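You operate a simulated robot arm through the tools that you are given. There is no shell and no other tool. Be economical: measure what you need, move in short steps, check, and stop when the job is done.

You are at the controls of a simulated two-armed robot. One attempt, no reset.

## Task
On the narrow walkway behind the oval lamp port, fold the green cloth in half and then in half again.

Only the result counts: the job must be done as asked and must still hold three seconds after the hand-in. Knocking over, shifting, dropping, spilling or breaking anything else fails it. Flat cloth is picked up by pressing the open fingertips on it (5 to 10 N) and closing them slowly along it; thin cloth reads only 2 to 8 mm in the jaws.

## Robot
Two 7-joint arms with two-finger grippers on one trunk, on a base that drives. Base frame: it is fixed to the floor where the robot stands at the start and does not move with it; the origin is under the middle of the robot, x ahead of it, y to its left, z up; the surface under the hand at the start is at about z = 0.8. Lengths are in m, angles in degrees, forces in N, time in s.
The left shoulder is at the start at [0.024, 0.217, 1.08], the right one opposite. With the tool pointing down near the work surface each hand reaches from about 0.2 to 0.76 m from the robot's upright axis, wherever it stands, measured 20 degrees to its own side. Places, roughly: narrow walkway behind the oval lamp port [0.5, 0.3, 0.8]. Payload 2.2 kg a hand.
The TCP of each hand is the grasp point between the finger pads, 0.019 m short of the fingertips. In the tool frame z runs along the fingers and y along their closing line. Largest opening 0.116 m; the body of the gripper starts 0.07 m behind the TCP.
Orientation is that of the tool frame in the base frame, as a unit quaternion [x, y, z, w]. With the fingers straight down and closing along the base's y, the tool's x points along the base's -x, its y along +y and its z along -z.

## Interface
- The arms move only by the tool send_rows. It takes "left_motion", "right_motion" or both (then of equal length, played together; a hand with none holds still); each is a list of rows, each a list of 3 entries, a list of its own where there are three numbers: the finger opening in m, from 0 to 0.116, then the shift along the base's x, y, z in m, then the turn, a rotation vector about the base's x, y, z in degrees. In form: [[fingers, [tx, ty, tz], [ax, ay, az]], ...]. A call has 1 to 20 rows; each row is the pose to reach, as a shift and turn from the pose commanded when the call began. Each row takes 0.2 s and may step no farther than 0.05 m and 8.6 degrees from the row before; otherwise, or with a gripper value out of range, the whole call is refused. A pose out of reach is approached as far as the arm can. The call stops where the force on the tool passes 40 N (or 10 N more than at its start, if that is more) or the arm is blocked; 0.2 s more then pass. The fingers move at their own pace and stop on an object; they squeeze with about 43 N. The grip force told is the motor's: it shows also when the fingers shut on nothing. Time passes only in rows, and 0.2 s behind the last, so rows that repeat a pose let the fingers close. The reply holds the time, the measured pose of the TCP, the force on the tool along the base axes, the opening and the grip force, in the units named above and with some noise, with the torque about the TCP (base axes, N m) and any sound that the robot's microphone picked up.
- Cameras (640 x 400 px; columns grow to the right, rows downward): "scene" is now at [0.1222, 0.0307, 1.2431]; the picture's right is [0.32, -0.95, 0.00], its down [-0.60, -0.20, -0.77] and it looks along [0.73, 0.25, -0.63] (base axes); focal length 247 px, centre (320, 200). "left" rides on the left gripper at [0.069, 0.015, -0.097] in its tool frame; the picture's right is [-0.21, 0.98, 0.00], its down [-0.76, -0.17, -0.63] and it looks along [-0.62, -0.14, 0.77] (tool axes); focal length 251 px, centre (320, 200). "right" rides on the right gripper at [0.069, -0.015, -0.096] in its tool frame; the picture's right is [0.21, 0.98, 0.00], its down [-0.76, 0.17, -0.63] and it looks along [-0.62, 0.14, 0.77] (tool axes); focal length 251 px, centre (320, 200).
- capture(camera): a new picture of that camera. The clock stands still meanwhile.
- raise_lower(by): slides the trunk up (or, below 0, down) by that many m; the arms and the scene camera ride with it, the base frame stays. It gives what a move gives, with no picture.
- steer(legs): drives the robot by 1 to 6 legs, each [ahead, left, turn to the left] in m, m and degrees, along the robot's own axes; the way and the turn of a leg run together, so that a leg with both is an arc; at most 1.5 m and 180 degrees a leg. The arms and the cameras ride along, it lands a little off, and it stops where it bumps. It gives what a move gives.
- pan_tilt(pan, tilt): turns the head with the scene camera to pan (to the left, within 80 degrees either way) and tilt (down, from -29 to 69), counted from straight ahead of the robot. It gives what a move gives.
- locate(camera, pixels): for up to 12 pixels [column, row] of the newest picture of that camera ("zoom" is the newest enlarged one), the place [x, y, z] in the base frame of the surface seen there, good to about 0.002 m. The clock stands still meanwhile.
- zoom(camera, box): a new picture of the part [left, top, right, bottom] of that camera's present view, enlarged. The clock stands still meanwhile.
- sign_off(): hands the job in; it is judged then, once.

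Keep the steps short. Do not move on a guess: measure, check each grasp and each placing, and mend mistakes. In all there are 80 turns and 70 pictures (those below and enlarged ones count). Leave the grippers open and the arms clear of the work at the hand-in unless told otherwise, and finish with a single line.

The tools are called after "Request:" as name(argument=value, ...) on one line, values as JSON. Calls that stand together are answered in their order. send_rows: Moves the arms, as the interface text tells. Its arguments: {"type":"object","properties":{"left_motion":{"type":"array","items":{"type":"array"}},"right_motion":{"type":"array","items":{"type":"array"}}},"required":[]} The other tools are called the same way: raise_lower (by) slides the trunk up or down; steer (legs) drives the base; pan_tilt (pan, tilt) turns the head that bears the scene camera; capture (camera) takes a picture; locate (camera, pixels) gives the place of the surface under pixels of a picture; zoom (camera, box) takes an enlarged picture of a part of a camera's view; sign_off () hands the job in.

At the start:

```text
t: 0.0
left_ee_pos: [0.3986, 0.3388, 1.0074]
left_tcp_rot: [0.0, 1.0, -0.001, -0.001]
left_wrist_force: [0.0, 0.9, 0.1]
left_ft_torque: [-0.04, 0.04, 0.0]
left_finger_gap: 0.1163
left_gripper_force: 0.0
right_ee_pos: [0.5434, -0.0611, 1.0232]
right_tcp_rot: [0.0, 1.0, 0.0, -0.001]
right_wrist_force: [-0.1, -0.3, -1.1]
right_ft_torque: [0.01, 0.01, 0.03]
right_finger_gap: 0.1159
right_gripper_force: 0.1
trunk travel left (down, up): [-0.225, 0.265]
robot x, y, heading: [-0.0007, -0.0037, -0.1]
head pan, tilt: [18.8, 39.1]
```

scene: 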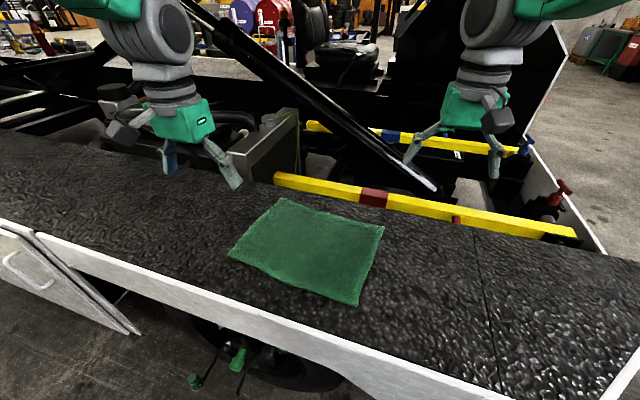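
right: 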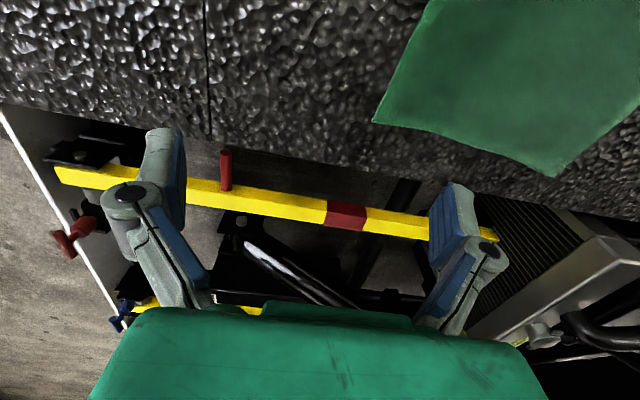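
left: 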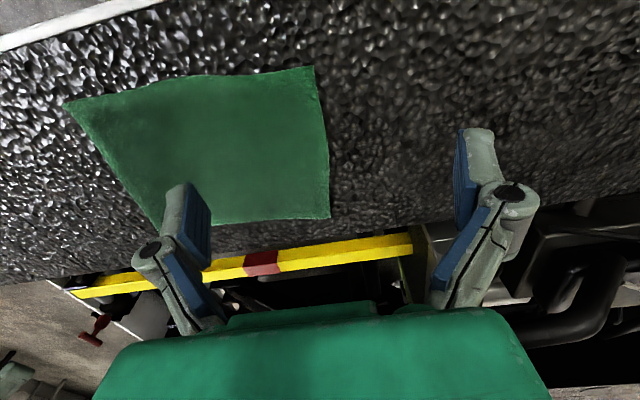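

I see the green cloth with corners near (283,198), (384,227), (357,305), (229,256) in the scene view. I'll measure the corners, the edges and the deck around it.

Request:
locate(camera="scene", pixels=[[284, 200], [382, 228], [356, 303], [232, 255], [335, 213], [371, 265], [292, 280], [256, 228], [308, 245], [270, 190], [330, 320], [420, 250]])

Request:
zoom(camera="scene", box=[200, 170, 420, 320])

```text
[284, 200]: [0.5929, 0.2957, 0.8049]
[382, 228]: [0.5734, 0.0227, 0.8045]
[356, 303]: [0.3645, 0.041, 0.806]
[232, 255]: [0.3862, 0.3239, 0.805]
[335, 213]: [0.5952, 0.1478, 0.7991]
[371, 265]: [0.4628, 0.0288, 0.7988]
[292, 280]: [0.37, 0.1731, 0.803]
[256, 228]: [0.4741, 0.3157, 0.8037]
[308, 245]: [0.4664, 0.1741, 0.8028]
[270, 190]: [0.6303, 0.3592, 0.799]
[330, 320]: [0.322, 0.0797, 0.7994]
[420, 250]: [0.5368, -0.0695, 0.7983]
```

```text
2.67 times, centred on (310, 245) of scene
```

zoom: 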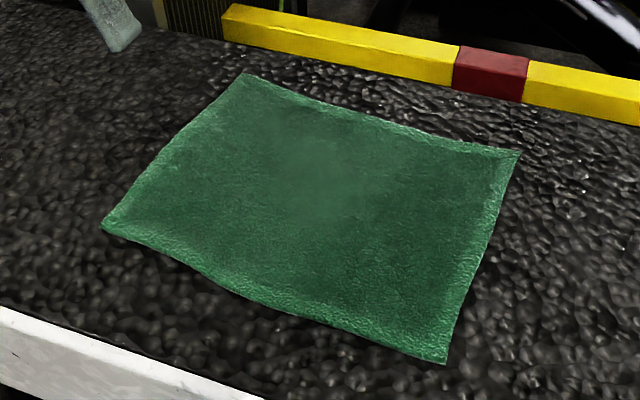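

Cloth is about 0.28 (y) × 0.21 (x), deck z≈0.799. Corners are A (0.594, 0.297), B (0.575, 0.021), C (0.364, 0.040) and D (0.386, 0.325). I plan to fold near edge C–D onto far edge A–B with both hands, then fold left over right. First the hands go above the near corners with the fingers at 0.045.

Request:
send_rows(left_motion=[[0.1, [0, -0.007, -0.019], [0, 0, 0]], [0.08, [0, -0.014, -0.038], [0, 0, 0]], [0.06, [0, -0.021, -0.057], [0, 0, 0]], [0.045, [-0.001, -0.028, -0.076], [0, 0, 0]], [0.045, [-0.001, -0.035, -0.095], [0, 0, 0]], [0.045, [-0.002, -0.042, -0.115], [0, 0, 0]], [0.045, [-0.002, -0.049, -0.137], [0, 0, 0]], [0.045, [-0.002, -0.049, -0.137], [0, 0, 0]]], right_motion=[[0.1, [-0.024, 0.019, -0.022], [0, 0, 0]], [0.08, [-0.048, 0.038, -0.044], [0, 0, 0]], [0.06, [-0.071, 0.058, -0.066], [0, 0, 0]], [0.045, [-0.095, 0.078, -0.088], [0, 0, 0]], [0.045, [-0.119, 0.097, -0.11], [0, 0, 0]], [0.045, [-0.143, 0.117, -0.131], [0, 0, 0]], [0.045, [-0.166, 0.136, -0.153], [0, 0, 0]], [0.045, [-0.166, 0.136, -0.153], [0, 0, 0]]])

Request:
capture(camera="scene")

Request:
capture(camera="left")

Request:
capture(camera="right")

```text
t: 2.0
left_ee_pos: [0.39, 0.2884, 0.8721]
left_tcp_rot: [0.0, 1.0, 0.001, 0.003]
left_wrist_force: [0.2, -0.2, -0.2]
left_ft_torque: [0.03, 0.02, 0.0]
left_finger_gap: 0.0452
left_gripper_force: 0.1
right_ee_pos: [0.3966, 0.0675, 0.9081]
right_tcp_rot: [0.031, 0.999, 0.042, 0.012]
right_wrist_force: [-0.9, 0.2, 0.1]
right_ft_torque: [0.01, 0.01, -0.03]
right_finger_gap: 0.045
right_gripper_force: 0.1
trunk travel left (down, up): [-0.225, 0.265]
robot x, y, heading: [-0.0004, 0.0009, 0.1]
head pan, tilt: [18.8, 39.1]
stopped in row 8 (right hand): the arm was blocked; the commanded pose is now the measured one
```

```text
65 pictures are left
```

scene: 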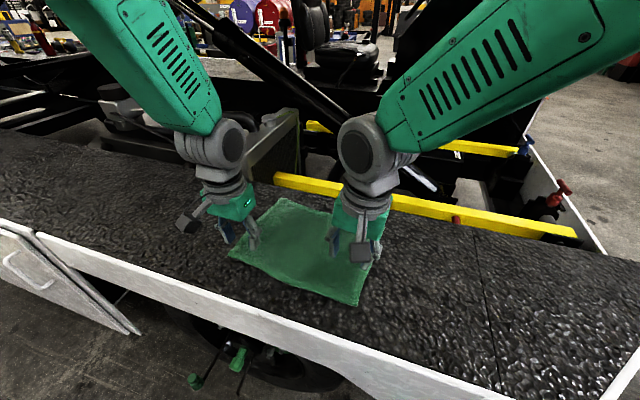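

```text
64 pictures are left
```

left: 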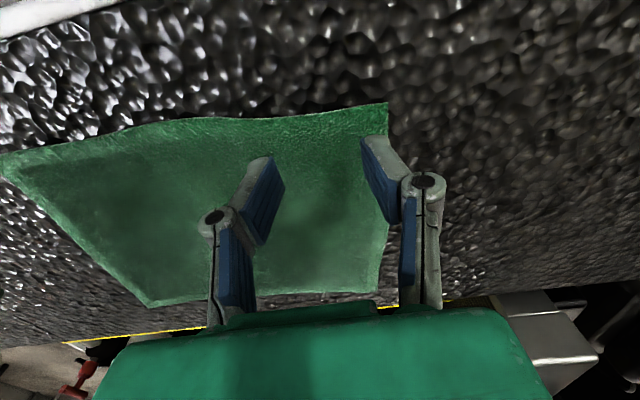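

```text
63 pictures are left
```

right: 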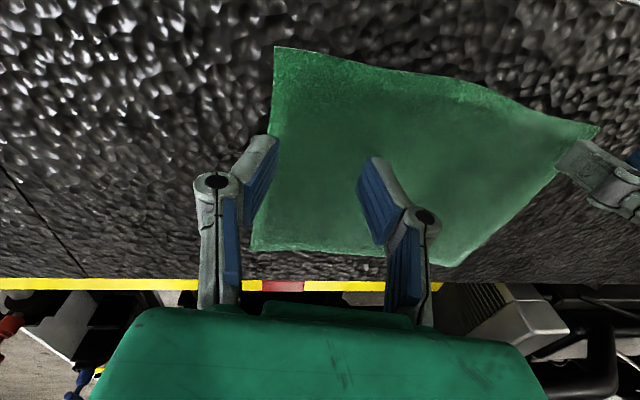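

The right hand stopped at (0.397, 0.068, 0.908), 4 cm high. The arm can't fold that far across the body. I'll raise the hands, then back up 0.06 and drive left 0.17 to centre on the cloth.

Request:
send_rows(left_motion=[[0.045, [0, 0, 0.04], [0, 0, 0]], [0.045, [0, 0.01, 0.08], [0, 0, 0]], [0.045, [0, 0.02, 0.11], [0, 0, 0]]], right_motion=[[0.045, [0, 0, 0.04], [0, 0, 0]], [0.045, [0.03, -0.03, 0.07], [0, 0, 0]], [0.045, [0.06, -0.05, 0.1], [0, 0, 0]]])

Request:
steer(legs=[[-0.06, 0, 0], [0, 0.17, 0]])

Request:
capture(camera="scene")

```text
refused: row 2 steps farther than a row can; nothing moved
```

```text
t: 4.0
left_ee_pos: [0.332, 0.4499, 0.8744]
left_tcp_rot: [0.001, 1.0, 0.004, 0.002]
left_wrist_force: [0.9, -0.3, 1.6]
left_ft_torque: [-0.01, -0.01, 0.01]
left_finger_gap: 0.0447
left_gripper_force: 0.1
right_ee_pos: [0.3413, 0.2282, 0.9115]
right_tcp_rot: [0.036, 0.998, 0.05, 0.014]
right_wrist_force: [0.0, 0.1, 0.4]
right_ft_torque: [0.01, 0.04, -0.01]
right_finger_gap: 0.0448
right_gripper_force: 0.1
trunk travel left (down, up): [-0.225, 0.265]
robot x, y, heading: [-0.0595, 0.1678, 0.0]
head pan, tilt: [18.8, 39.1]
```

```text
62 pictures are left
```

scene: 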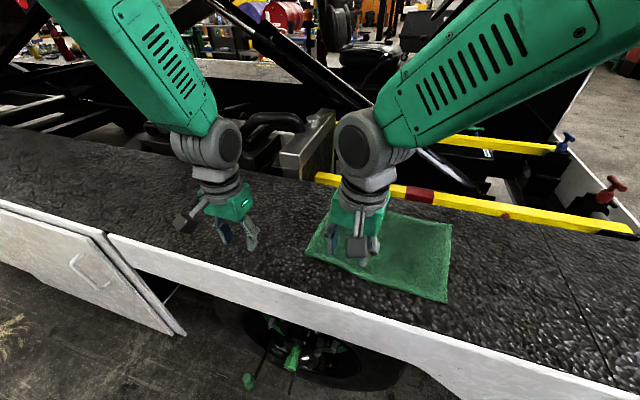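

The base moved cleanly, and nothing is touching. Now I'll move both hands to above their corners, straightening the right hand's tilt.

Request:
send_rows(left_motion=[[0.045, [0.013, -0.032, 0], [0, 0, 0]], [0.045, [0.026, -0.064, 0], [0, 0, 0]], [0.045, [0.039, -0.096, -0.004], [0, 0, 0]], [0.045, [0.052, -0.128, -0.008], [0, 0, 0]], [0.045, [0.065, -0.16, -0.014], [0, 0, 0]], [0.045, [0.065, -0.16, -0.014], [0, 0, 0]]], right_motion=[[0.045, [0.007, -0.04, -0.006], [-1.2, 0.3, 0.8]], [0.045, [0.014, -0.075, -0.015], [-2.4, 0.6, 1.6]], [0.045, [0.021, -0.105, -0.025], [-3.6, 0.9, 2.5]], [0.045, [0.028, -0.13, -0.037], [-4.8, 1.3, 3.3]], [0.045, [0.036, -0.153, -0.05], [-5.7, 1.6, 4.1]], [0.045, [0.036, -0.153, -0.05], [-5.7, 1.6, 4.1]]])

Request:
capture(camera="left")

Request:
capture(camera="right")

```text
t: 5.4
left_ee_pos: [0.394, 0.2816, 0.8612]
left_tcp_rot: [0.003, 1.0, 0.006, 0.005]
left_wrist_force: [-1.8, 0.2, -0.4]
left_ft_torque: [0.07, 0.0, -0.01]
left_finger_gap: 0.0449
left_gripper_force: 0.0
right_ee_pos: [0.3744, 0.0675, 0.8623]
right_tcp_rot: [0.002, 1.0, 0.004, 0.0]
right_wrist_force: [-0.1, -1.2, 0.3]
right_ft_torque: [0.08, 0.02, -0.03]
right_finger_gap: 0.0448
right_gripper_force: 0.0
trunk travel left (down, up): [-0.225, 0.265]
robot x, y, heading: [-0.0609, 0.166, -0.1]
head pan, tilt: [18.8, 39.1]
```

```text
61 pictures are left
```

left: 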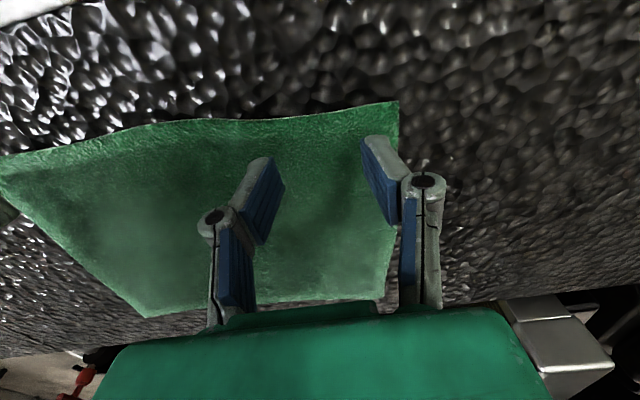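

```text
60 pictures are left
```

right: 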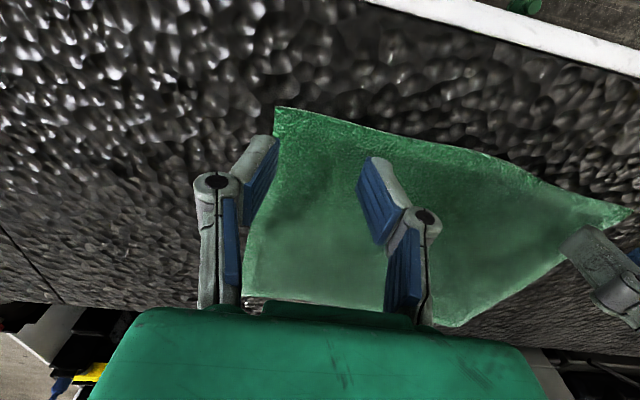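

I'll check the corner and edge positions from the wrist cameras.

Request:
locate(camera="left", pixels=[[396, 104], [320, 112], [260, 120]])

Request:
locate(camera="right", pixels=[[277, 110], [340, 126], [400, 140]])

```text
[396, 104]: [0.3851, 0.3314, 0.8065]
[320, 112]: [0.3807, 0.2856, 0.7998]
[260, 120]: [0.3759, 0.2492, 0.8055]
```

```text
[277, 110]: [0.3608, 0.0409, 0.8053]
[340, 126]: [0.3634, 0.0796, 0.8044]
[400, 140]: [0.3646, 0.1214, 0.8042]
```

The corners match. I'll nudge each hand and descend to just above contact (TCP about 0.826).

Request:
send_rows(left_motion=[[0.045, [0, 0.008, -0.01], [0, 0, 0]], [0.045, [0, 0.011, -0.025], [0, 0, 0]], [0.045, [0, 0.011, -0.035], [0, 0, 0]], [0.045, [0, 0.011, -0.035], [0, 0, 0]]], right_motion=[[0.045, [0, 0.006, -0.01], [0, 0, 0]], [0.045, [0, 0.008, -0.025], [0, 0, 0]], [0.045, [0, 0.008, -0.036], [0, 0, 0]], [0.045, [0, 0.008, -0.036], [0, 0, 0]]])

```text
t: 6.4
left_ee_pos: [0.3944, 0.2994, 0.8256]
left_tcp_rot: [0.002, 1.0, 0.004, 0.003]
left_wrist_force: [0.1, -0.2, 1.2]
left_ft_torque: [0.02, -0.02, 0.03]
left_finger_gap: 0.0452
left_gripper_force: 0.7
right_ee_pos: [0.373, 0.0816, 0.8264]
right_tcp_rot: [0.001, 1.0, 0.001, -0.001]
right_wrist_force: [0.5, -1.0, 0.1]
right_ft_torque: [0.06, 0.01, 0.01]
right_finger_gap: 0.0452
right_gripper_force: 0.0
trunk travel left (down, up): [-0.225, 0.265]
robot x, y, heading: [-0.0548, 0.1681, 0.0]
head pan, tilt: [18.8, 39.1]
```

No contact yet. I'll step down in small increments and read the force.

Request:
send_rows(left_motion=[[0.045, [0, -0.004, -0.002], [0, 0, 0]], [0.045, [0, -0.004, -0.004], [0, 0, 0]], [0.045, [0, -0.004, -0.004], [0, 0, 0]]], right_motion=[[0.045, [0, -0.002, -0.002], [0, 0, 0]], [0.045, [0, -0.002, -0.004], [0, 0, 0]], [0.045, [0, -0.002, -0.004], [0, 0, 0]]])

Request:
capture(camera="left")

Request:
capture(camera="right")

```text
t: 7.2
left_ee_pos: [0.3933, 0.299, 0.8207]
left_tcp_rot: [0.001, 1.0, 0.0, 0.003]
left_wrist_force: [0.6, -0.8, 4.1]
left_ft_torque: [0.02, 0.05, 0.02]
left_finger_gap: 0.0467
left_gripper_force: 0.0
right_ee_pos: [0.3748, 0.0837, 0.8231]
right_tcp_rot: [0.001, 1.0, -0.002, 0.001]
right_wrist_force: [1.9, -3.4, 5.3]
right_ft_torque: [-0.05, -0.04, 0.0]
right_finger_gap: 0.0454
right_gripper_force: 0.1
trunk travel left (down, up): [-0.225, 0.265]
robot x, y, heading: [-0.0601, 0.1676, -0.1]
head pan, tilt: [18.8, 39.1]
```

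```text
59 pictures are left
```

left: 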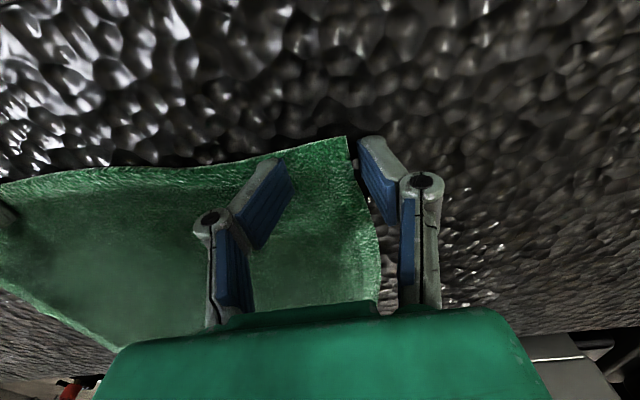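

```text
58 pictures are left
```

right: 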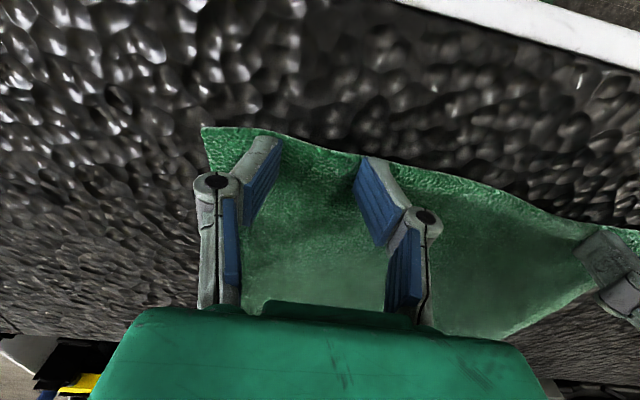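

The right hand has both fingertips on the cloth at 5 N. The left outer finger is off the cloth, with the corner at about (345,137) inside the fingers. I'll lift the left hand 6 mm, shift it 0.022 toward −y, and press again.

Request:
send_rows(left_motion=[[0.045, [0, 0, 0.008], [0, 0, 0]], [0.045, [0, -0.011, 0.008], [0, 0, 0]], [0.045, [0, -0.024, 0.008], [0, 0, 0]], [0.045, [0, -0.024, 0.003], [0, 0, 0]], [0.045, [0, -0.024, 0], [0, 0, 0]], [0.045, [0, -0.024, -0.001], [0, 0, 0]]])

Request:
capture(camera="left")

```text
t: 8.6
left_ee_pos: [0.3957, 0.279, 0.8219]
left_tcp_rot: [0.001, 1.0, -0.001, 0.008]
left_wrist_force: [0.3, -0.3, 21.8]
left_ft_torque: [-0.69, -0.01, 0.01]
left_finger_gap: 0.0416
left_gripper_force: 0.0
right_ee_pos: [0.373, 0.09, 0.8233]
right_tcp_rot: [0.001, 1.0, -0.003, 0.001]
right_wrist_force: [0.2, 1.6, 1.7]
right_ft_torque: [0.05, -0.03, -0.01]
right_finger_gap: 0.0449
right_gripper_force: 0.6
trunk travel left (down, up): [-0.225, 0.265]
robot x, y, heading: [-0.0593, 0.1675, -0.1]
head pan, tilt: [18.8, 39.1]
```

```text
57 pictures are left
```

left: 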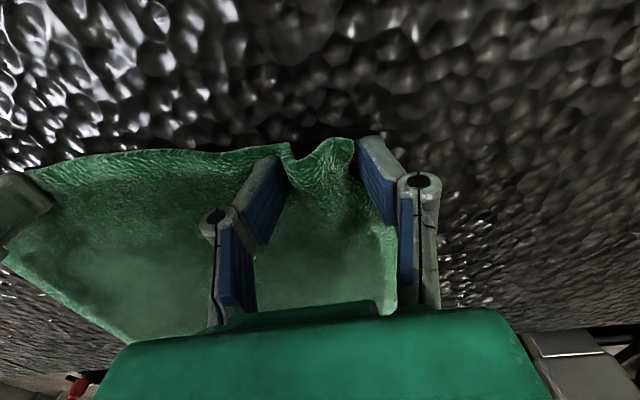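

Left: a ridge of cloth now stands between the fingers and the force is 22 N, too high. I'll ease up 1.5 mm on the left, press the right slightly, and close both slowly.

Request:
send_rows(left_motion=[[0.042, [0, 0, 0.0015], [0, 0, 0]], [0.038, [0, 0, 0.0015], [0, 0, 0]], [0.034, [0, 0, 0.0015], [0, 0, 0]], [0.03, [0, 0, 0.0015], [0, 0, 0]], [0.026, [0, 0, 0.0015], [0, 0, 0]], [0.022, [0, 0, 0.0015], [0, 0, 0]], [0.018, [0, 0, 0.0015], [0, 0, 0]], [0.014, [0, 0, 0.0015], [0, 0, 0]], [0.01, [0, 0, 0.0015], [0, 0, 0]], [0.006, [0, 0, 0.0015], [0, 0, 0]], [0.002, [0, 0, 0.0015], [0, 0, 0]], [0, [0, 0, 0.0015], [0, 0, 0]], [0, [0, 0, 0.0015], [0, 0, 0]]], right_motion=[[0.042, [0, 0, -0.001], [0, 0, 0]], [0.038, [0, 0, -0.001], [0, 0, 0]], [0.034, [0, 0, -0.001], [0, 0, 0]], [0.03, [0, 0, -0.001], [0, 0, 0]], [0.026, [0, 0, -0.001], [0, 0, 0]], [0.022, [0, 0, -0.001], [0, 0, 0]], [0.018, [0, 0, -0.001], [0, 0, 0]], [0.014, [0, 0, -0.001], [0, 0, 0]], [0.01, [0, 0, -0.001], [0, 0, 0]], [0.006, [0, 0, -0.001], [0, 0, 0]], [0.002, [0, 0, -0.001], [0, 0, 0]], [0, [0, 0, -0.001], [0, 0, 0]], [0, [0, 0, -0.001], [0, 0, 0]]])

Request:
capture(camera="left")

Request:
capture(camera="right")

```text
t: 11.4
left_ee_pos: [0.3929, 0.2829, 0.819]
left_tcp_rot: [0.001, 1.0, -0.003, 0.003]
left_wrist_force: [-4.7, 1.0, 5.5]
left_ft_torque: [-0.09, 0.05, -0.05]
left_finger_gap: 0.0098
left_gripper_force: 35.2
right_ee_pos: [0.3738, 0.0925, 0.822]
right_tcp_rot: [-0.002, 1.0, -0.004, 0.001]
right_wrist_force: [-1.8, 3.0, 6.5]
right_ft_torque: [0.08, 0.01, 0.01]
right_finger_gap: 0.005
right_gripper_force: 33.7
trunk travel left (down, up): [-0.225, 0.265]
robot x, y, heading: [-0.0565, 0.1683, -0.3]
head pan, tilt: [18.8, 39.1]
```

```text
56 pictures are left
```

left: 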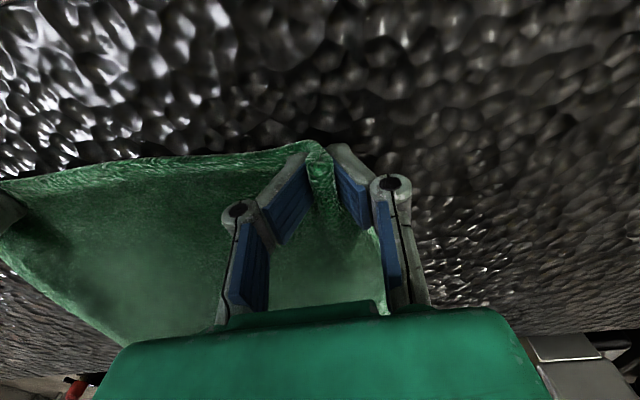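

```text
55 pictures are left
```

right: 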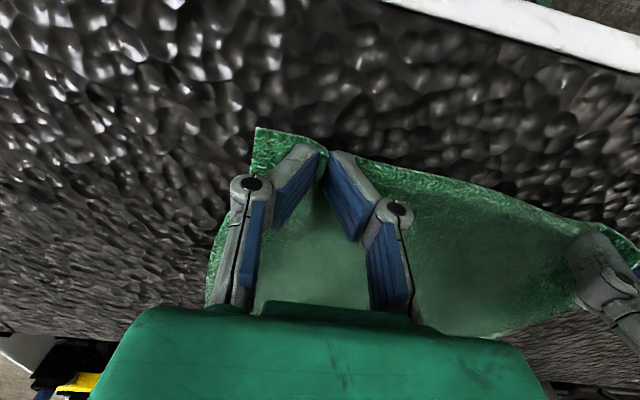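

Both hold cloth (gaps 9.8 and 5.0 mm). I'll lift both 4 cm and look.

Request:
send_rows(left_motion=[[0, [0, 0, 0.01], [0, 0, 0]], [0, [0.003, 0.002, 0.02], [0, 0, 0]], [0, [0.006, 0.004, 0.03], [0, 0, 0]], [0, [0.01, 0.006, 0.04], [0, 0, 0]]], right_motion=[[0, [0, 0, 0.01], [0, 0, 0]], [0, [0.003, -0.002, 0.02], [0, 0, 0]], [0, [0.006, -0.004, 0.03], [0, 0, 0]], [0, [0.01, -0.006, 0.04], [0, 0, 0]]])

Request:
capture(camera="scene")

Request:
capture(camera="left")

Request:
capture(camera="right")

```text
t: 12.4
left_ee_pos: [0.4045, 0.2887, 0.8593]
left_tcp_rot: [0.001, 1.0, -0.002, 0.004]
left_wrist_force: [-0.7, -9.3, 0.5]
left_ft_torque: [-0.2, -0.03, 0.02]
left_finger_gap: 0.0046
left_gripper_force: 32.0
right_ee_pos: [0.3846, 0.087, 0.8619]
right_tcp_rot: [0.0, 1.0, -0.004, 0.001]
right_wrist_force: [0.8, 9.1, -0.2]
right_ft_torque: [0.18, -0.03, 0.0]
right_finger_gap: 0.0052
right_gripper_force: 33.3
trunk travel left (down, up): [-0.225, 0.265]
robot x, y, heading: [-0.0613, 0.1708, 0.1]
head pan, tilt: [18.8, 39.1]
```

```text
54 pictures are left
```

scene: 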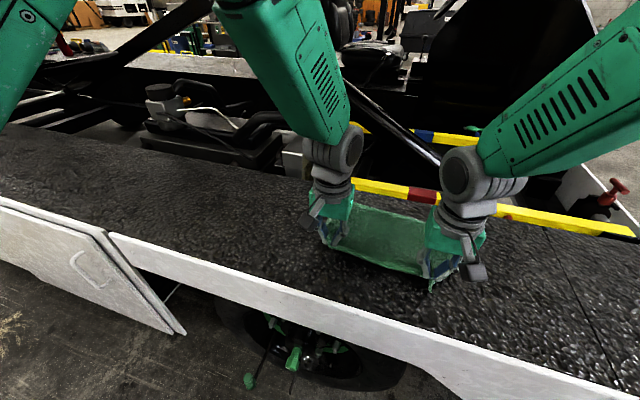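

```text
53 pictures are left
```

left: 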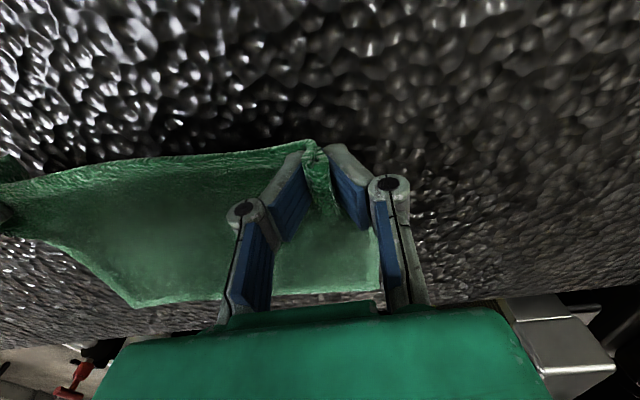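

```text
52 pictures are left
```

right: 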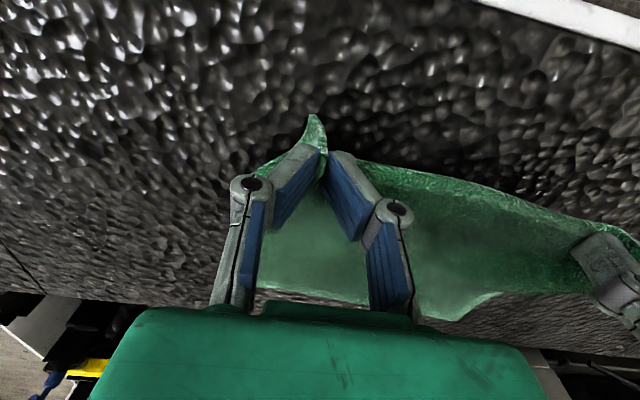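

The edge is held and taut (9 N), hands 0.20 apart, with a small flap outside the right grip. Now I'll locate the far edge.

Request:
locate(camera="left", pixels=[[140, 301], [210, 295], [290, 290], [374, 286], [374, 260]])

Request:
locate(camera="right", pixels=[[265, 285], [330, 297], [440, 314], [500, 285]])

```text
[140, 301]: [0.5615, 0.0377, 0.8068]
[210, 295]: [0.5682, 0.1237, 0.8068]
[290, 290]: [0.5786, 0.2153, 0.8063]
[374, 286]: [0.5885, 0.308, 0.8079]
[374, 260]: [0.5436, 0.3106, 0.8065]
```

```text
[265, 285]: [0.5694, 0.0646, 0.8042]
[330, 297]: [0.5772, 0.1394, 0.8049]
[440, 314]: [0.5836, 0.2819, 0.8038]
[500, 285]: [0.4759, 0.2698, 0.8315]
```

Far edge runs (0.568, 0.03)–(0.592, 0.31). I'll carry both hands in an arc over the middle, so the near edge comes down on the far edge, stopping about 2 cm above it.

Request:
send_rows(left_motion=[[0, [0.02, -0.001, 0.025], [0, 0, 0]], [0, [0.045, -0.002, 0.042], [0, 0, 0]], [0, [0.07, -0.004, 0.052], [0, 0, 0]], [0, [0.095, -0.005, 0.055], [0, 0, 0]], [0, [0.12, -0.006, 0.05], [0, 0, 0]], [0, [0.14, -0.007, 0.037], [0, 0, 0]], [0, [0.158, -0.008, 0.02], [0, 0, 0]], [0, [0.17, -0.009, 0.003], [0, 0, 0]], [0, [0.178, -0.01, -0.01], [0, 0, 0]], [0, [0.178, -0.01, -0.01], [0, 0, 0]]], right_motion=[[0, [0.02, -0.001, 0.025], [0, 0, 0]], [0, [0.045, -0.002, 0.042], [0, 0, 0]], [0, [0.07, -0.003, 0.052], [0, 0, 0]], [0, [0.095, -0.004, 0.055], [0, 0, 0]], [0, [0.12, -0.005, 0.05], [0, 0, 0]], [0, [0.142, -0.005, 0.037], [0, 0, 0]], [0, [0.16, -0.006, 0.02], [0, 0, 0]], [0, [0.173, -0.006, 0.003], [0, 0, 0]], [0, [0.181, -0.006, -0.01], [0, 0, 0]], [0, [0.181, -0.006, -0.01], [0, 0, 0]]])

Request:
capture(camera="scene")

Request:
capture(camera="left")

Request:
capture(camera="right")

```text
t: 14.6
left_ee_pos: [0.5846, 0.28, 0.8506]
left_tcp_rot: [0.002, 1.0, -0.003, 0.005]
left_wrist_force: [-1.1, -4.8, 0.9]
left_ft_torque: [-0.1, 0.0, 0.0]
left_finger_gap: 0.0045
left_gripper_force: 33.2
right_ee_pos: [0.566, 0.0805, 0.8533]
right_tcp_rot: [0.001, 1.0, -0.004, 0.0]
right_wrist_force: [0.1, 4.9, -0.5]
right_ft_torque: [0.13, -0.03, 0.03]
right_finger_gap: 0.0049
right_gripper_force: 33.3
trunk travel left (down, up): [-0.225, 0.265]
robot x, y, heading: [-0.0595, 0.1732, -0.1]
head pan, tilt: [18.8, 39.1]
```

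```text
51 pictures are left
```

scene: 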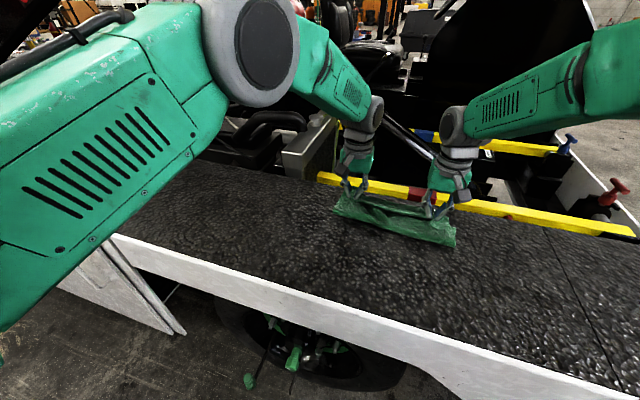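

```text
50 pictures are left
```

left: 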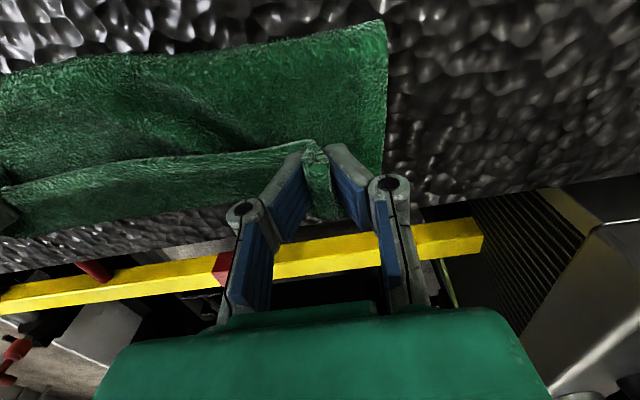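

```text
49 pictures are left
```

right: 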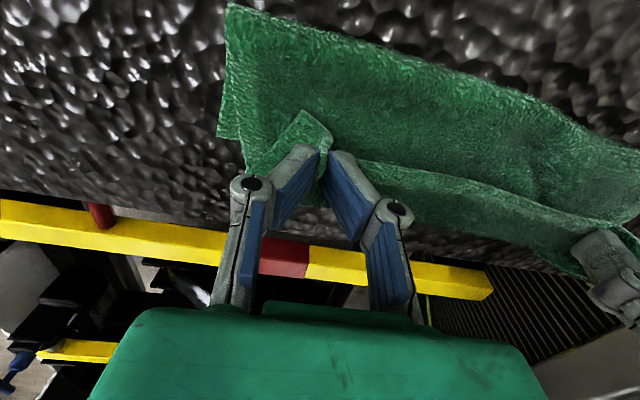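

The near edge strip is still pointing back toward the robot, as expected with the hands not flipped. I'll look closer and measure it.

Request:
zoom(camera="scene", box=[310, 160, 480, 266])

Request:
locate(camera="left", pixels=[[150, 166], [150, 190], [150, 215], [260, 150], [220, 175], [220, 205], [150, 120], [250, 55], [380, 28], [376, 160]])

Request:
locate(camera="right", pixels=[[300, 112], [330, 135], [270, 145], [232, 15], [222, 132], [240, 140], [450, 175], [450, 195], [450, 150], [400, 50], [560, 110]])

```text
3.76 times, centred on (395, 213) of scene
```

zoom: 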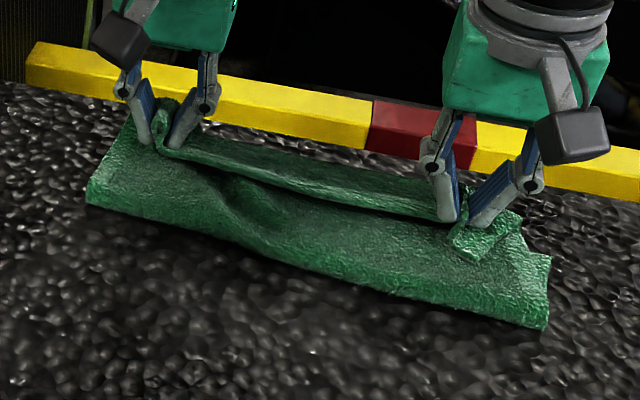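

```text
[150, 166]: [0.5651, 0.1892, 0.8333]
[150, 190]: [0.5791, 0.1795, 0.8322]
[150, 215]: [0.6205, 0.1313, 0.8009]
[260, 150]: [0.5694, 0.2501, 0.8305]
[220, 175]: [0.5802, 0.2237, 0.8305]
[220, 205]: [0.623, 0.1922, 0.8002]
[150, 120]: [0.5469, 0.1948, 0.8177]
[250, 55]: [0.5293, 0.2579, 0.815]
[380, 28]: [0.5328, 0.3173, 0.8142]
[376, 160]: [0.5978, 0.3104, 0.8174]
```

```text
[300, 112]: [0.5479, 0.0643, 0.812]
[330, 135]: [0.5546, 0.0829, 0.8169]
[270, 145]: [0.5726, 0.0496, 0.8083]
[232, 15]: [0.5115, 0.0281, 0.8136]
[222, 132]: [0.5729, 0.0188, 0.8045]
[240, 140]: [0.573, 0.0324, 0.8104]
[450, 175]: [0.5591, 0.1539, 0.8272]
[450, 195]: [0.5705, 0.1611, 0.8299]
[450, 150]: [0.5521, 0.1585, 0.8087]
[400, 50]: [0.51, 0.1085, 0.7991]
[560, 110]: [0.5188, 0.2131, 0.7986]
```

The strip behind the grips is about 2 cm wide and lies folded back on top. If I set the hands 2 cm nearer, that strip can then be unrolled outward onto the far edge. I'll move −0.022 in x and lower to near contact.

Request:
send_rows(left_motion=[[0, [-0.012, 0, 0], [0, 0, 0]], [0, [-0.022, 0, -0.006], [0, 0, 0]], [0, [-0.022, 0, -0.014], [0, 0, 0]], [0, [-0.022, 0, -0.021], [0, 0, 0]], [0, [-0.022, 0, -0.021], [0, 0, 0]]], right_motion=[[0, [-0.012, 0, 0], [0, 0, 0]], [0, [-0.02, 0, -0.006], [0, 0, 0]], [0, [-0.02, 0, -0.014], [0, 0, 0]], [0, [-0.02, 0, -0.023], [0, 0, 0]], [0, [-0.02, 0, -0.023], [0, 0, 0]]])

Request:
capture(camera="left")

Request:
capture(camera="right")

```text
t: 15.8
left_ee_pos: [0.5619, 0.2786, 0.8292]
left_tcp_rot: [0.002, 1.0, -0.003, 0.005]
left_wrist_force: [0.7, -5.6, 4.4]
left_ft_torque: [-0.12, 0.0, 0.01]
left_finger_gap: 0.0051
left_gripper_force: 33.3
right_ee_pos: [0.5465, 0.0802, 0.8303]
right_tcp_rot: [-0.001, 1.0, -0.005, 0.002]
right_wrist_force: [-0.6, 5.4, 7.9]
right_ft_torque: [0.12, 0.02, 0.03]
right_finger_gap: 0.0047
right_gripper_force: 33.7
trunk travel left (down, up): [-0.225, 0.265]
robot x, y, heading: [-0.0607, 0.1711, 0.1]
head pan, tilt: [18.8, 39.1]
```

```text
47 pictures are left
```

left: 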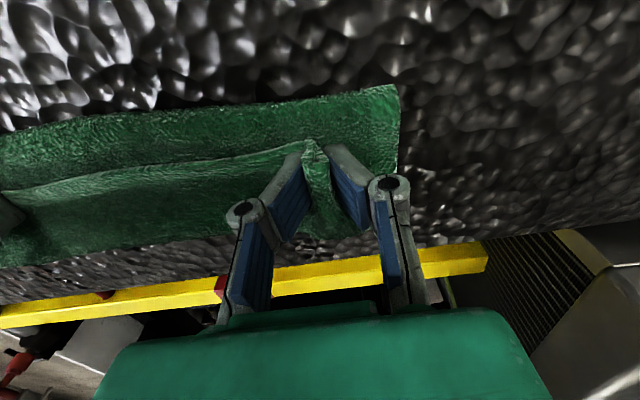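

```text
46 pictures are left
```

right: 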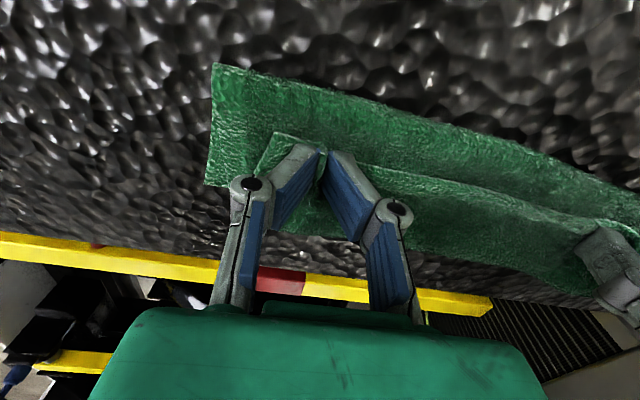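

Contact is light (4–8 N). Now I'll open the fingers slowly, raise straight up, and look.

Request:
send_rows(left_motion=[[0.01, [0, 0, 0], [0, 0, 0]], [0.02, [0, 0, 0.001], [0, 0, 0]], [0.03, [0, 0, 0.004], [0, 0, 0]], [0.03, [0, 0, 0.015], [0, 0, 0]], [0.03, [0, 0, 0.04], [0, 0, 0]], [0.03, [0, 0.02, 0.08], [0, 0, 0]], [0.03, [0, 0.06, 0.1], [0, 0, 0]], [0.03, [0, 0.1, 0.12], [0, 0, 0]]], right_motion=[[0.01, [0, 0, 0], [0, 0, 0]], [0.02, [0, 0, 0.001], [0, 0, 0]], [0.03, [0, 0, 0.004], [0, 0, 0]], [0.03, [0, 0, 0.015], [0, 0, 0]], [0.03, [0, 0, 0.04], [0, 0, 0]], [0.03, [0, -0.02, 0.08], [0, 0, 0]], [0.03, [0, -0.06, 0.1], [0, 0, 0]], [0.03, [0, -0.1, 0.12], [0, 0, 0]]])

Request:
capture(camera="scene")

Request:
zoom(camera="scene", box=[310, 160, 480, 266])

Request:
capture(camera="left")

Request:
capture(camera="right")

```text
t: 17.6
left_ee_pos: [0.5592, 0.3787, 0.95]
left_tcp_rot: [0.002, 1.0, -0.002, 0.004]
left_wrist_force: [-0.7, 0.6, -1.0]
left_ft_torque: [0.02, -0.01, -0.01]
left_finger_gap: 0.0303
left_gripper_force: 0.1
right_ee_pos: [0.5445, -0.0212, 0.949]
right_tcp_rot: [0.001, 1.0, -0.004, 0.001]
right_wrist_force: [-0.6, -0.2, -0.8]
right_ft_torque: [-0.01, -0.02, -0.02]
right_finger_gap: 0.0299
right_gripper_force: 0.1
trunk travel left (down, up): [-0.225, 0.265]
robot x, y, heading: [-0.0575, 0.168, 0.1]
head pan, tilt: [18.8, 39.1]
```

```text
45 pictures are left
```

scene: 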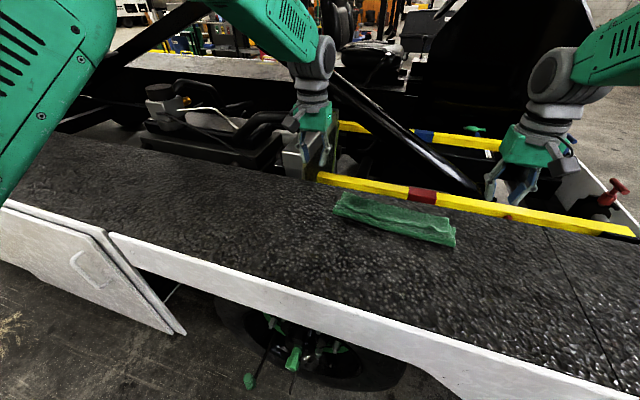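

```text
3.76 times, centred on (395, 213) of scene
```

zoom: 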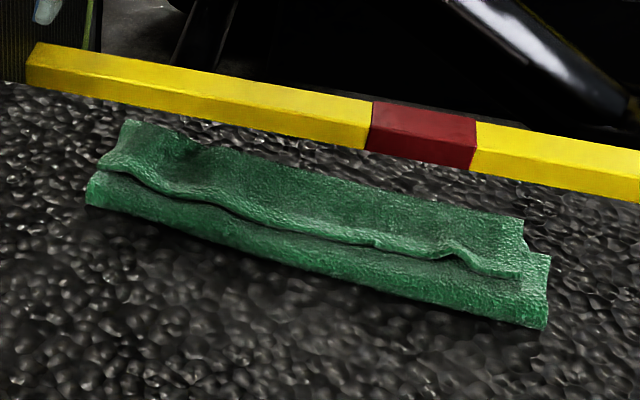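

```text
43 pictures are left
```

left: 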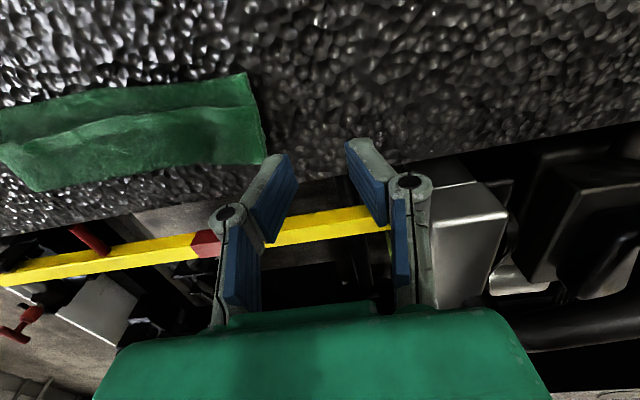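

```text
42 pictures are left
```

right: 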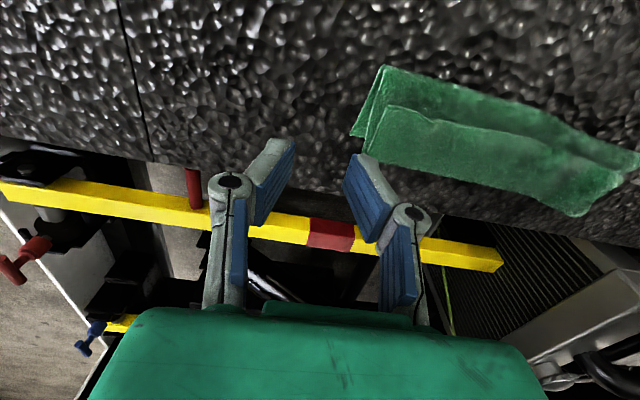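

Request:
locate(camera="zoom", pixels=[[92, 200], [115, 160], [130, 125], [240, 240], [240, 205], [240, 160], [380, 280], [380, 238], [400, 186], [545, 322], [515, 268], [520, 222]])

Request:
locate(camera="zoom", pixels=[[545, 260], [530, 248], [210, 150], [150, 130], [450, 205]])

```text
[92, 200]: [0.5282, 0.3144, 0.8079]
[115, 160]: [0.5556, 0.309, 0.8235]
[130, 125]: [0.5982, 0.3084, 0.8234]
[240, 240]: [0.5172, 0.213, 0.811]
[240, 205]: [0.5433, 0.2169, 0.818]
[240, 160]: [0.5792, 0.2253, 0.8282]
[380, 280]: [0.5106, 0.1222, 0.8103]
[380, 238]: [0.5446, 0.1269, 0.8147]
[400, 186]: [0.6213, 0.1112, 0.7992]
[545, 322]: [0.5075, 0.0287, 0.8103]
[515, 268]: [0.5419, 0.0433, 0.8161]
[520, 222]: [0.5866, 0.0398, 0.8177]
```

```text
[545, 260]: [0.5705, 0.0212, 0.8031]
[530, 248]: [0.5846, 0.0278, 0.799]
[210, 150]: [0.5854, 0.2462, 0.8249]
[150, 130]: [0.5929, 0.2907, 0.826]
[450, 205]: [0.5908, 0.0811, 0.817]
```

The fold came out like a Z. The strip folded back on top is about 4.5 cm wide (free edge at x≈0.545, bend at 0.59). I'll undo this by taking the strip's free edge and laying it back toward the robot. Then I'll regrasp with the fingers closing across the edge. First the hands go above the strip ends.

Request:
send_rows(left_motion=[[0.04, [0.001, -0.03, -0.02], [0, 0, 0]], [0.04, [0.002, -0.06, -0.04], [0, 0, 0]], [0.04, [0.003, -0.09, -0.06], [0, 0, 0]], [0.04, [0.003, -0.098, -0.08], [0, 0, 0]], [0.04, [0.003, -0.098, -0.1], [0, 0, 0]], [0.04, [0.003, -0.098, -0.1], [0, 0, 0]]], right_motion=[[0.04, [0.003, 0.03, -0.02], [0, 0, 0]], [0.04, [0.006, 0.06, -0.04], [0, 0, 0]], [0.04, [0.009, 0.09, -0.06], [0, 0, 0]], [0.04, [0.009, 0.099, -0.08], [0, 0, 0]], [0.04, [0.009, 0.099, -0.1], [0, 0, 0]], [0.04, [0.009, 0.099, -0.1], [0, 0, 0]]])

Request:
capture(camera="left")

Request:
capture(camera="right")

```text
t: 19.0
left_ee_pos: [0.5634, 0.2806, 0.8486]
left_tcp_rot: [0.002, 1.0, -0.002, 0.005]
left_wrist_force: [-0.4, -0.1, 0.0]
left_ft_torque: [0.0, -0.01, -0.02]
left_finger_gap: 0.04
left_gripper_force: 0.0
right_ee_pos: [0.5558, 0.0777, 0.8497]
right_tcp_rot: [0.0, 1.0, -0.004, 0.001]
right_wrist_force: [0.2, 0.3, -0.7]
right_ft_torque: [0.0, 0.01, 0.01]
right_finger_gap: 0.0401
right_gripper_force: 0.0
trunk travel left (down, up): [-0.225, 0.265]
robot x, y, heading: [-0.0585, 0.1684, 0.0]
head pan, tilt: [18.8, 39.1]
```

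```text
41 pictures are left
```

left: 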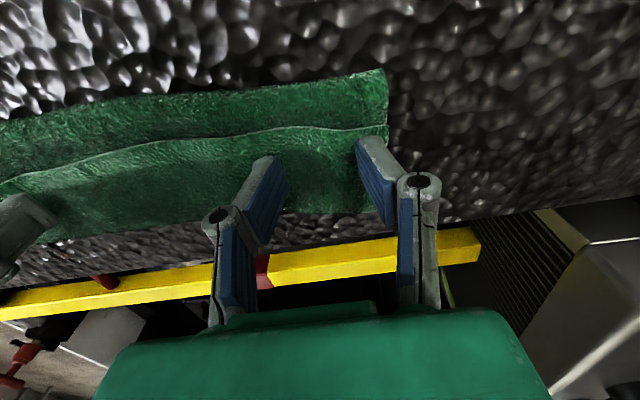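

```text
40 pictures are left
```

right: 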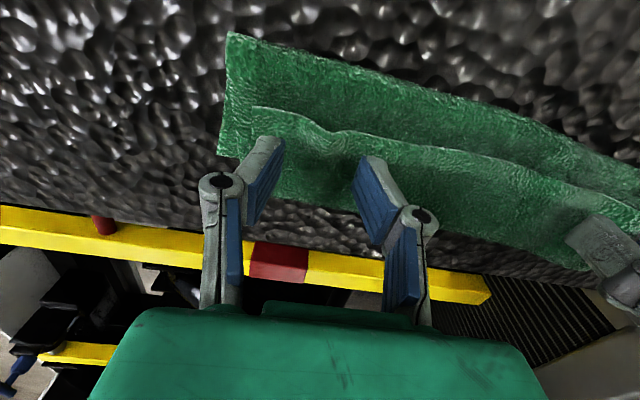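

The fingers sit over the strip. I'll lower in steps, with the left hand shifted slightly inward.

Request:
send_rows(left_motion=[[0.04, [0.003, -0.007, -0.006], [0, 0, 0]], [0.04, [0.003, -0.007, -0.012], [0, 0, 0]], [0.04, [0.003, -0.007, -0.017], [0, 0, 0]], [0.04, [0.003, -0.007, -0.017], [0, 0, 0]]], right_motion=[[0.04, [-0.002, 0.002, -0.006], [0, 0, 0]], [0.04, [-0.002, 0.002, -0.012], [0, 0, 0]], [0.04, [-0.002, 0.002, -0.018], [0, 0, 0]], [0.04, [-0.002, 0.002, -0.018], [0, 0, 0]]])

```text
t: 20.0
left_ee_pos: [0.5661, 0.2754, 0.8322]
left_tcp_rot: [0.002, 1.0, -0.001, 0.004]
left_wrist_force: [0.4, 0.0, 2.4]
left_ft_torque: [-0.01, -0.01, 0.01]
left_finger_gap: 0.0403
left_gripper_force: 0.2
right_ee_pos: [0.5526, 0.0802, 0.8313]
right_tcp_rot: [0.0, 1.0, -0.004, 0.001]
right_wrist_force: [-0.2, -0.7, 2.2]
right_ft_torque: [-0.02, -0.01, 0.02]
right_finger_gap: 0.0399
right_gripper_force: 0.0
trunk travel left (down, up): [-0.225, 0.265]
robot x, y, heading: [-0.0592, 0.174, -0.3]
head pan, tilt: [18.8, 39.1]
```

Light contact, about 2 N each. I'll press 2.5 mm more and close slowly.

Request:
send_rows(left_motion=[[0.04, [0, 0, -0.0025], [0, 0, 0]], [0.036, [0, 0, -0.0025], [0, 0, 0]], [0.032, [0, 0, -0.0025], [0, 0, 0]], [0.028, [0, 0, -0.0025], [0, 0, 0]], [0.024, [0, 0, -0.0025], [0, 0, 0]], [0.02, [0, 0, -0.0025], [0, 0, 0]], [0.016, [0, 0, -0.0025], [0, 0, 0]], [0.012, [0, 0, -0.002], [0, 0, 0]], [0.008, [0, 0, -0.002], [0, 0, 0]], [0.004, [0, 0, -0.002], [0, 0, 0]], [0, [0, 0, -0.002], [0, 0, 0]], [0, [0, 0, -0.002], [0, 0, 0]]], right_motion=[[0.04, [0, 0, -0.0025], [0, 0, 0]], [0.036, [0, 0, -0.0025], [0, 0, 0]], [0.032, [0, 0, -0.0025], [0, 0, 0]], [0.028, [0, 0, -0.0025], [0, 0, 0]], [0.024, [0, 0, -0.0025], [0, 0, 0]], [0.02, [0, 0, -0.0025], [0, 0, 0]], [0.016, [0, 0, -0.0025], [0, 0, 0]], [0.012, [0, 0, -0.002], [0, 0, 0]], [0.008, [0, 0, -0.002], [0, 0, 0]], [0.004, [0, 0, -0.002], [0, 0, 0]], [0, [0, 0, -0.002], [0, 0, 0]], [0, [0, 0, -0.002], [0, 0, 0]]])

Request:
capture(camera="left")

Request:
capture(camera="right")

```text
t: 22.6
left_ee_pos: [0.5669, 0.2728, 0.8299]
left_tcp_rot: [0.002, 1.0, -0.002, 0.003]
left_wrist_force: [-0.1, -3.9, 3.1]
left_ft_torque: [-0.08, 0.03, -0.02]
left_finger_gap: 0.0054
left_gripper_force: 34.1
right_ee_pos: [0.553, 0.0804, 0.8292]
right_tcp_rot: [-0.001, 1.0, -0.003, 0.001]
right_wrist_force: [-0.4, 2.9, 3.5]
right_ft_torque: [0.04, 0.02, -0.06]
right_finger_gap: 0.0053
right_gripper_force: 33.8
trunk travel left (down, up): [-0.225, 0.265]
robot x, y, heading: [-0.0588, 0.1697, 0.1]
head pan, tilt: [18.8, 39.1]
```

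```text
39 pictures are left
```

left: 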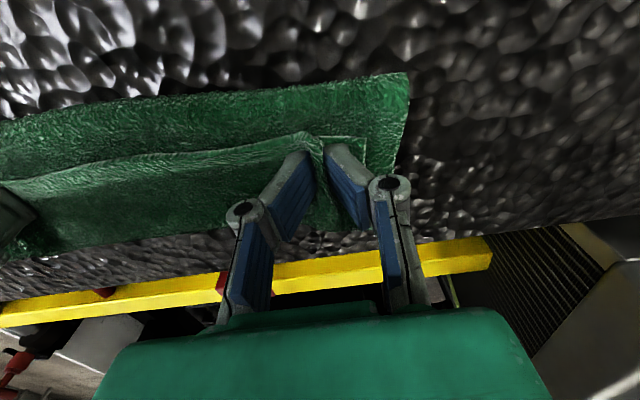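

```text
38 pictures are left
```

right: 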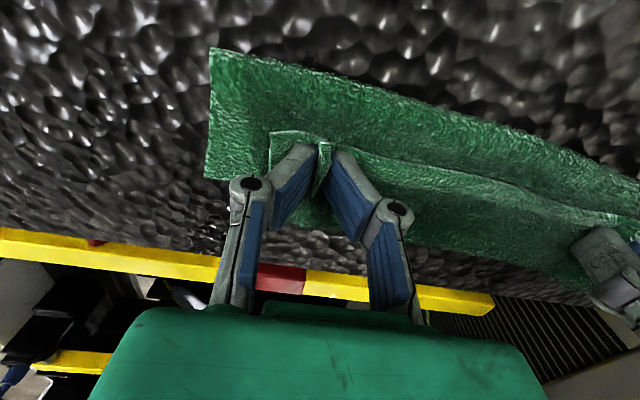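

Only the strip is pinched (5 mm each). I'll carry it back in an arc toward the robot and lay it near its starting place.

Request:
send_rows(left_motion=[[0, [-0.003, 0, 0.025], [0, 0, 0]], [0, [-0.015, 0.002, 0.05], [0, 0, 0]], [0, [-0.04, 0.004, 0.075], [0, 0, 0]], [0, [-0.07, 0.006, 0.085], [0, 0, 0]], [0, [-0.1, 0.008, 0.08], [0, 0, 0]], [0, [-0.125, 0.01, 0.06], [0, 0, 0]], [0, [-0.145, 0.012, 0.04], [0, 0, 0]], [0, [-0.16, 0.012, 0.02], [0, 0, 0]], [0, [-0.168, 0.012, 0.004], [0, 0, 0]], [0, [-0.168, 0.012, 0.002], [0, 0, 0]]], right_motion=[[0, [-0.003, 0, 0.025], [0, 0, 0]], [0, [-0.015, 0.001, 0.05], [0, 0, 0]], [0, [-0.04, 0.003, 0.075], [0, 0, 0]], [0, [-0.07, 0.005, 0.085], [0, 0, 0]], [0, [-0.1, 0.006, 0.08], [0, 0, 0]], [0, [-0.128, 0.007, 0.06], [0, 0, 0]], [0, [-0.15, 0.008, 0.04], [0, 0, 0]], [0, [-0.166, 0.008, 0.02], [0, 0, 0]], [0, [-0.175, 0.008, 0.004], [0, 0, 0]], [0, [-0.175, 0.008, 0.002], [0, 0, 0]]])

Request:
capture(camera="scene")

Request:
capture(camera="left")

```text
t: 24.8
left_ee_pos: [0.3994, 0.2853, 0.8319]
left_tcp_rot: [0.001, 1.0, -0.002, 0.003]
left_wrist_force: [0.2, -6.9, 1.4]
left_ft_torque: [-0.16, 0.0, 0.01]
left_finger_gap: 0.0058
left_gripper_force: 33.9
right_ee_pos: [0.3844, 0.0883, 0.8437]
right_tcp_rot: [0.013, 1.0, 0.016, 0.007]
right_wrist_force: [0.0, 6.4, -0.3]
right_ft_torque: [0.08, 0.01, 0.04]
right_finger_gap: 0.0057
right_gripper_force: 33.7
trunk travel left (down, up): [-0.225, 0.265]
robot x, y, heading: [-0.0598, 0.1669, 0.1]
head pan, tilt: [18.8, 39.1]
```

```text
37 pictures are left
```

scene: 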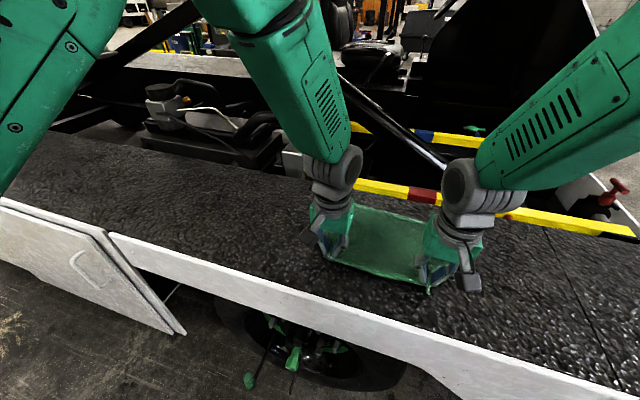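

```text
36 pictures are left
```

left: 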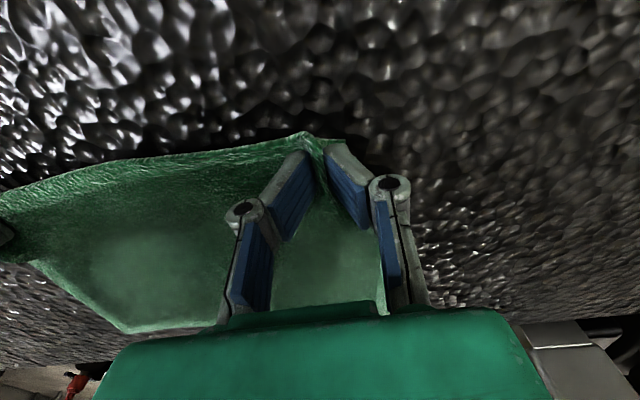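

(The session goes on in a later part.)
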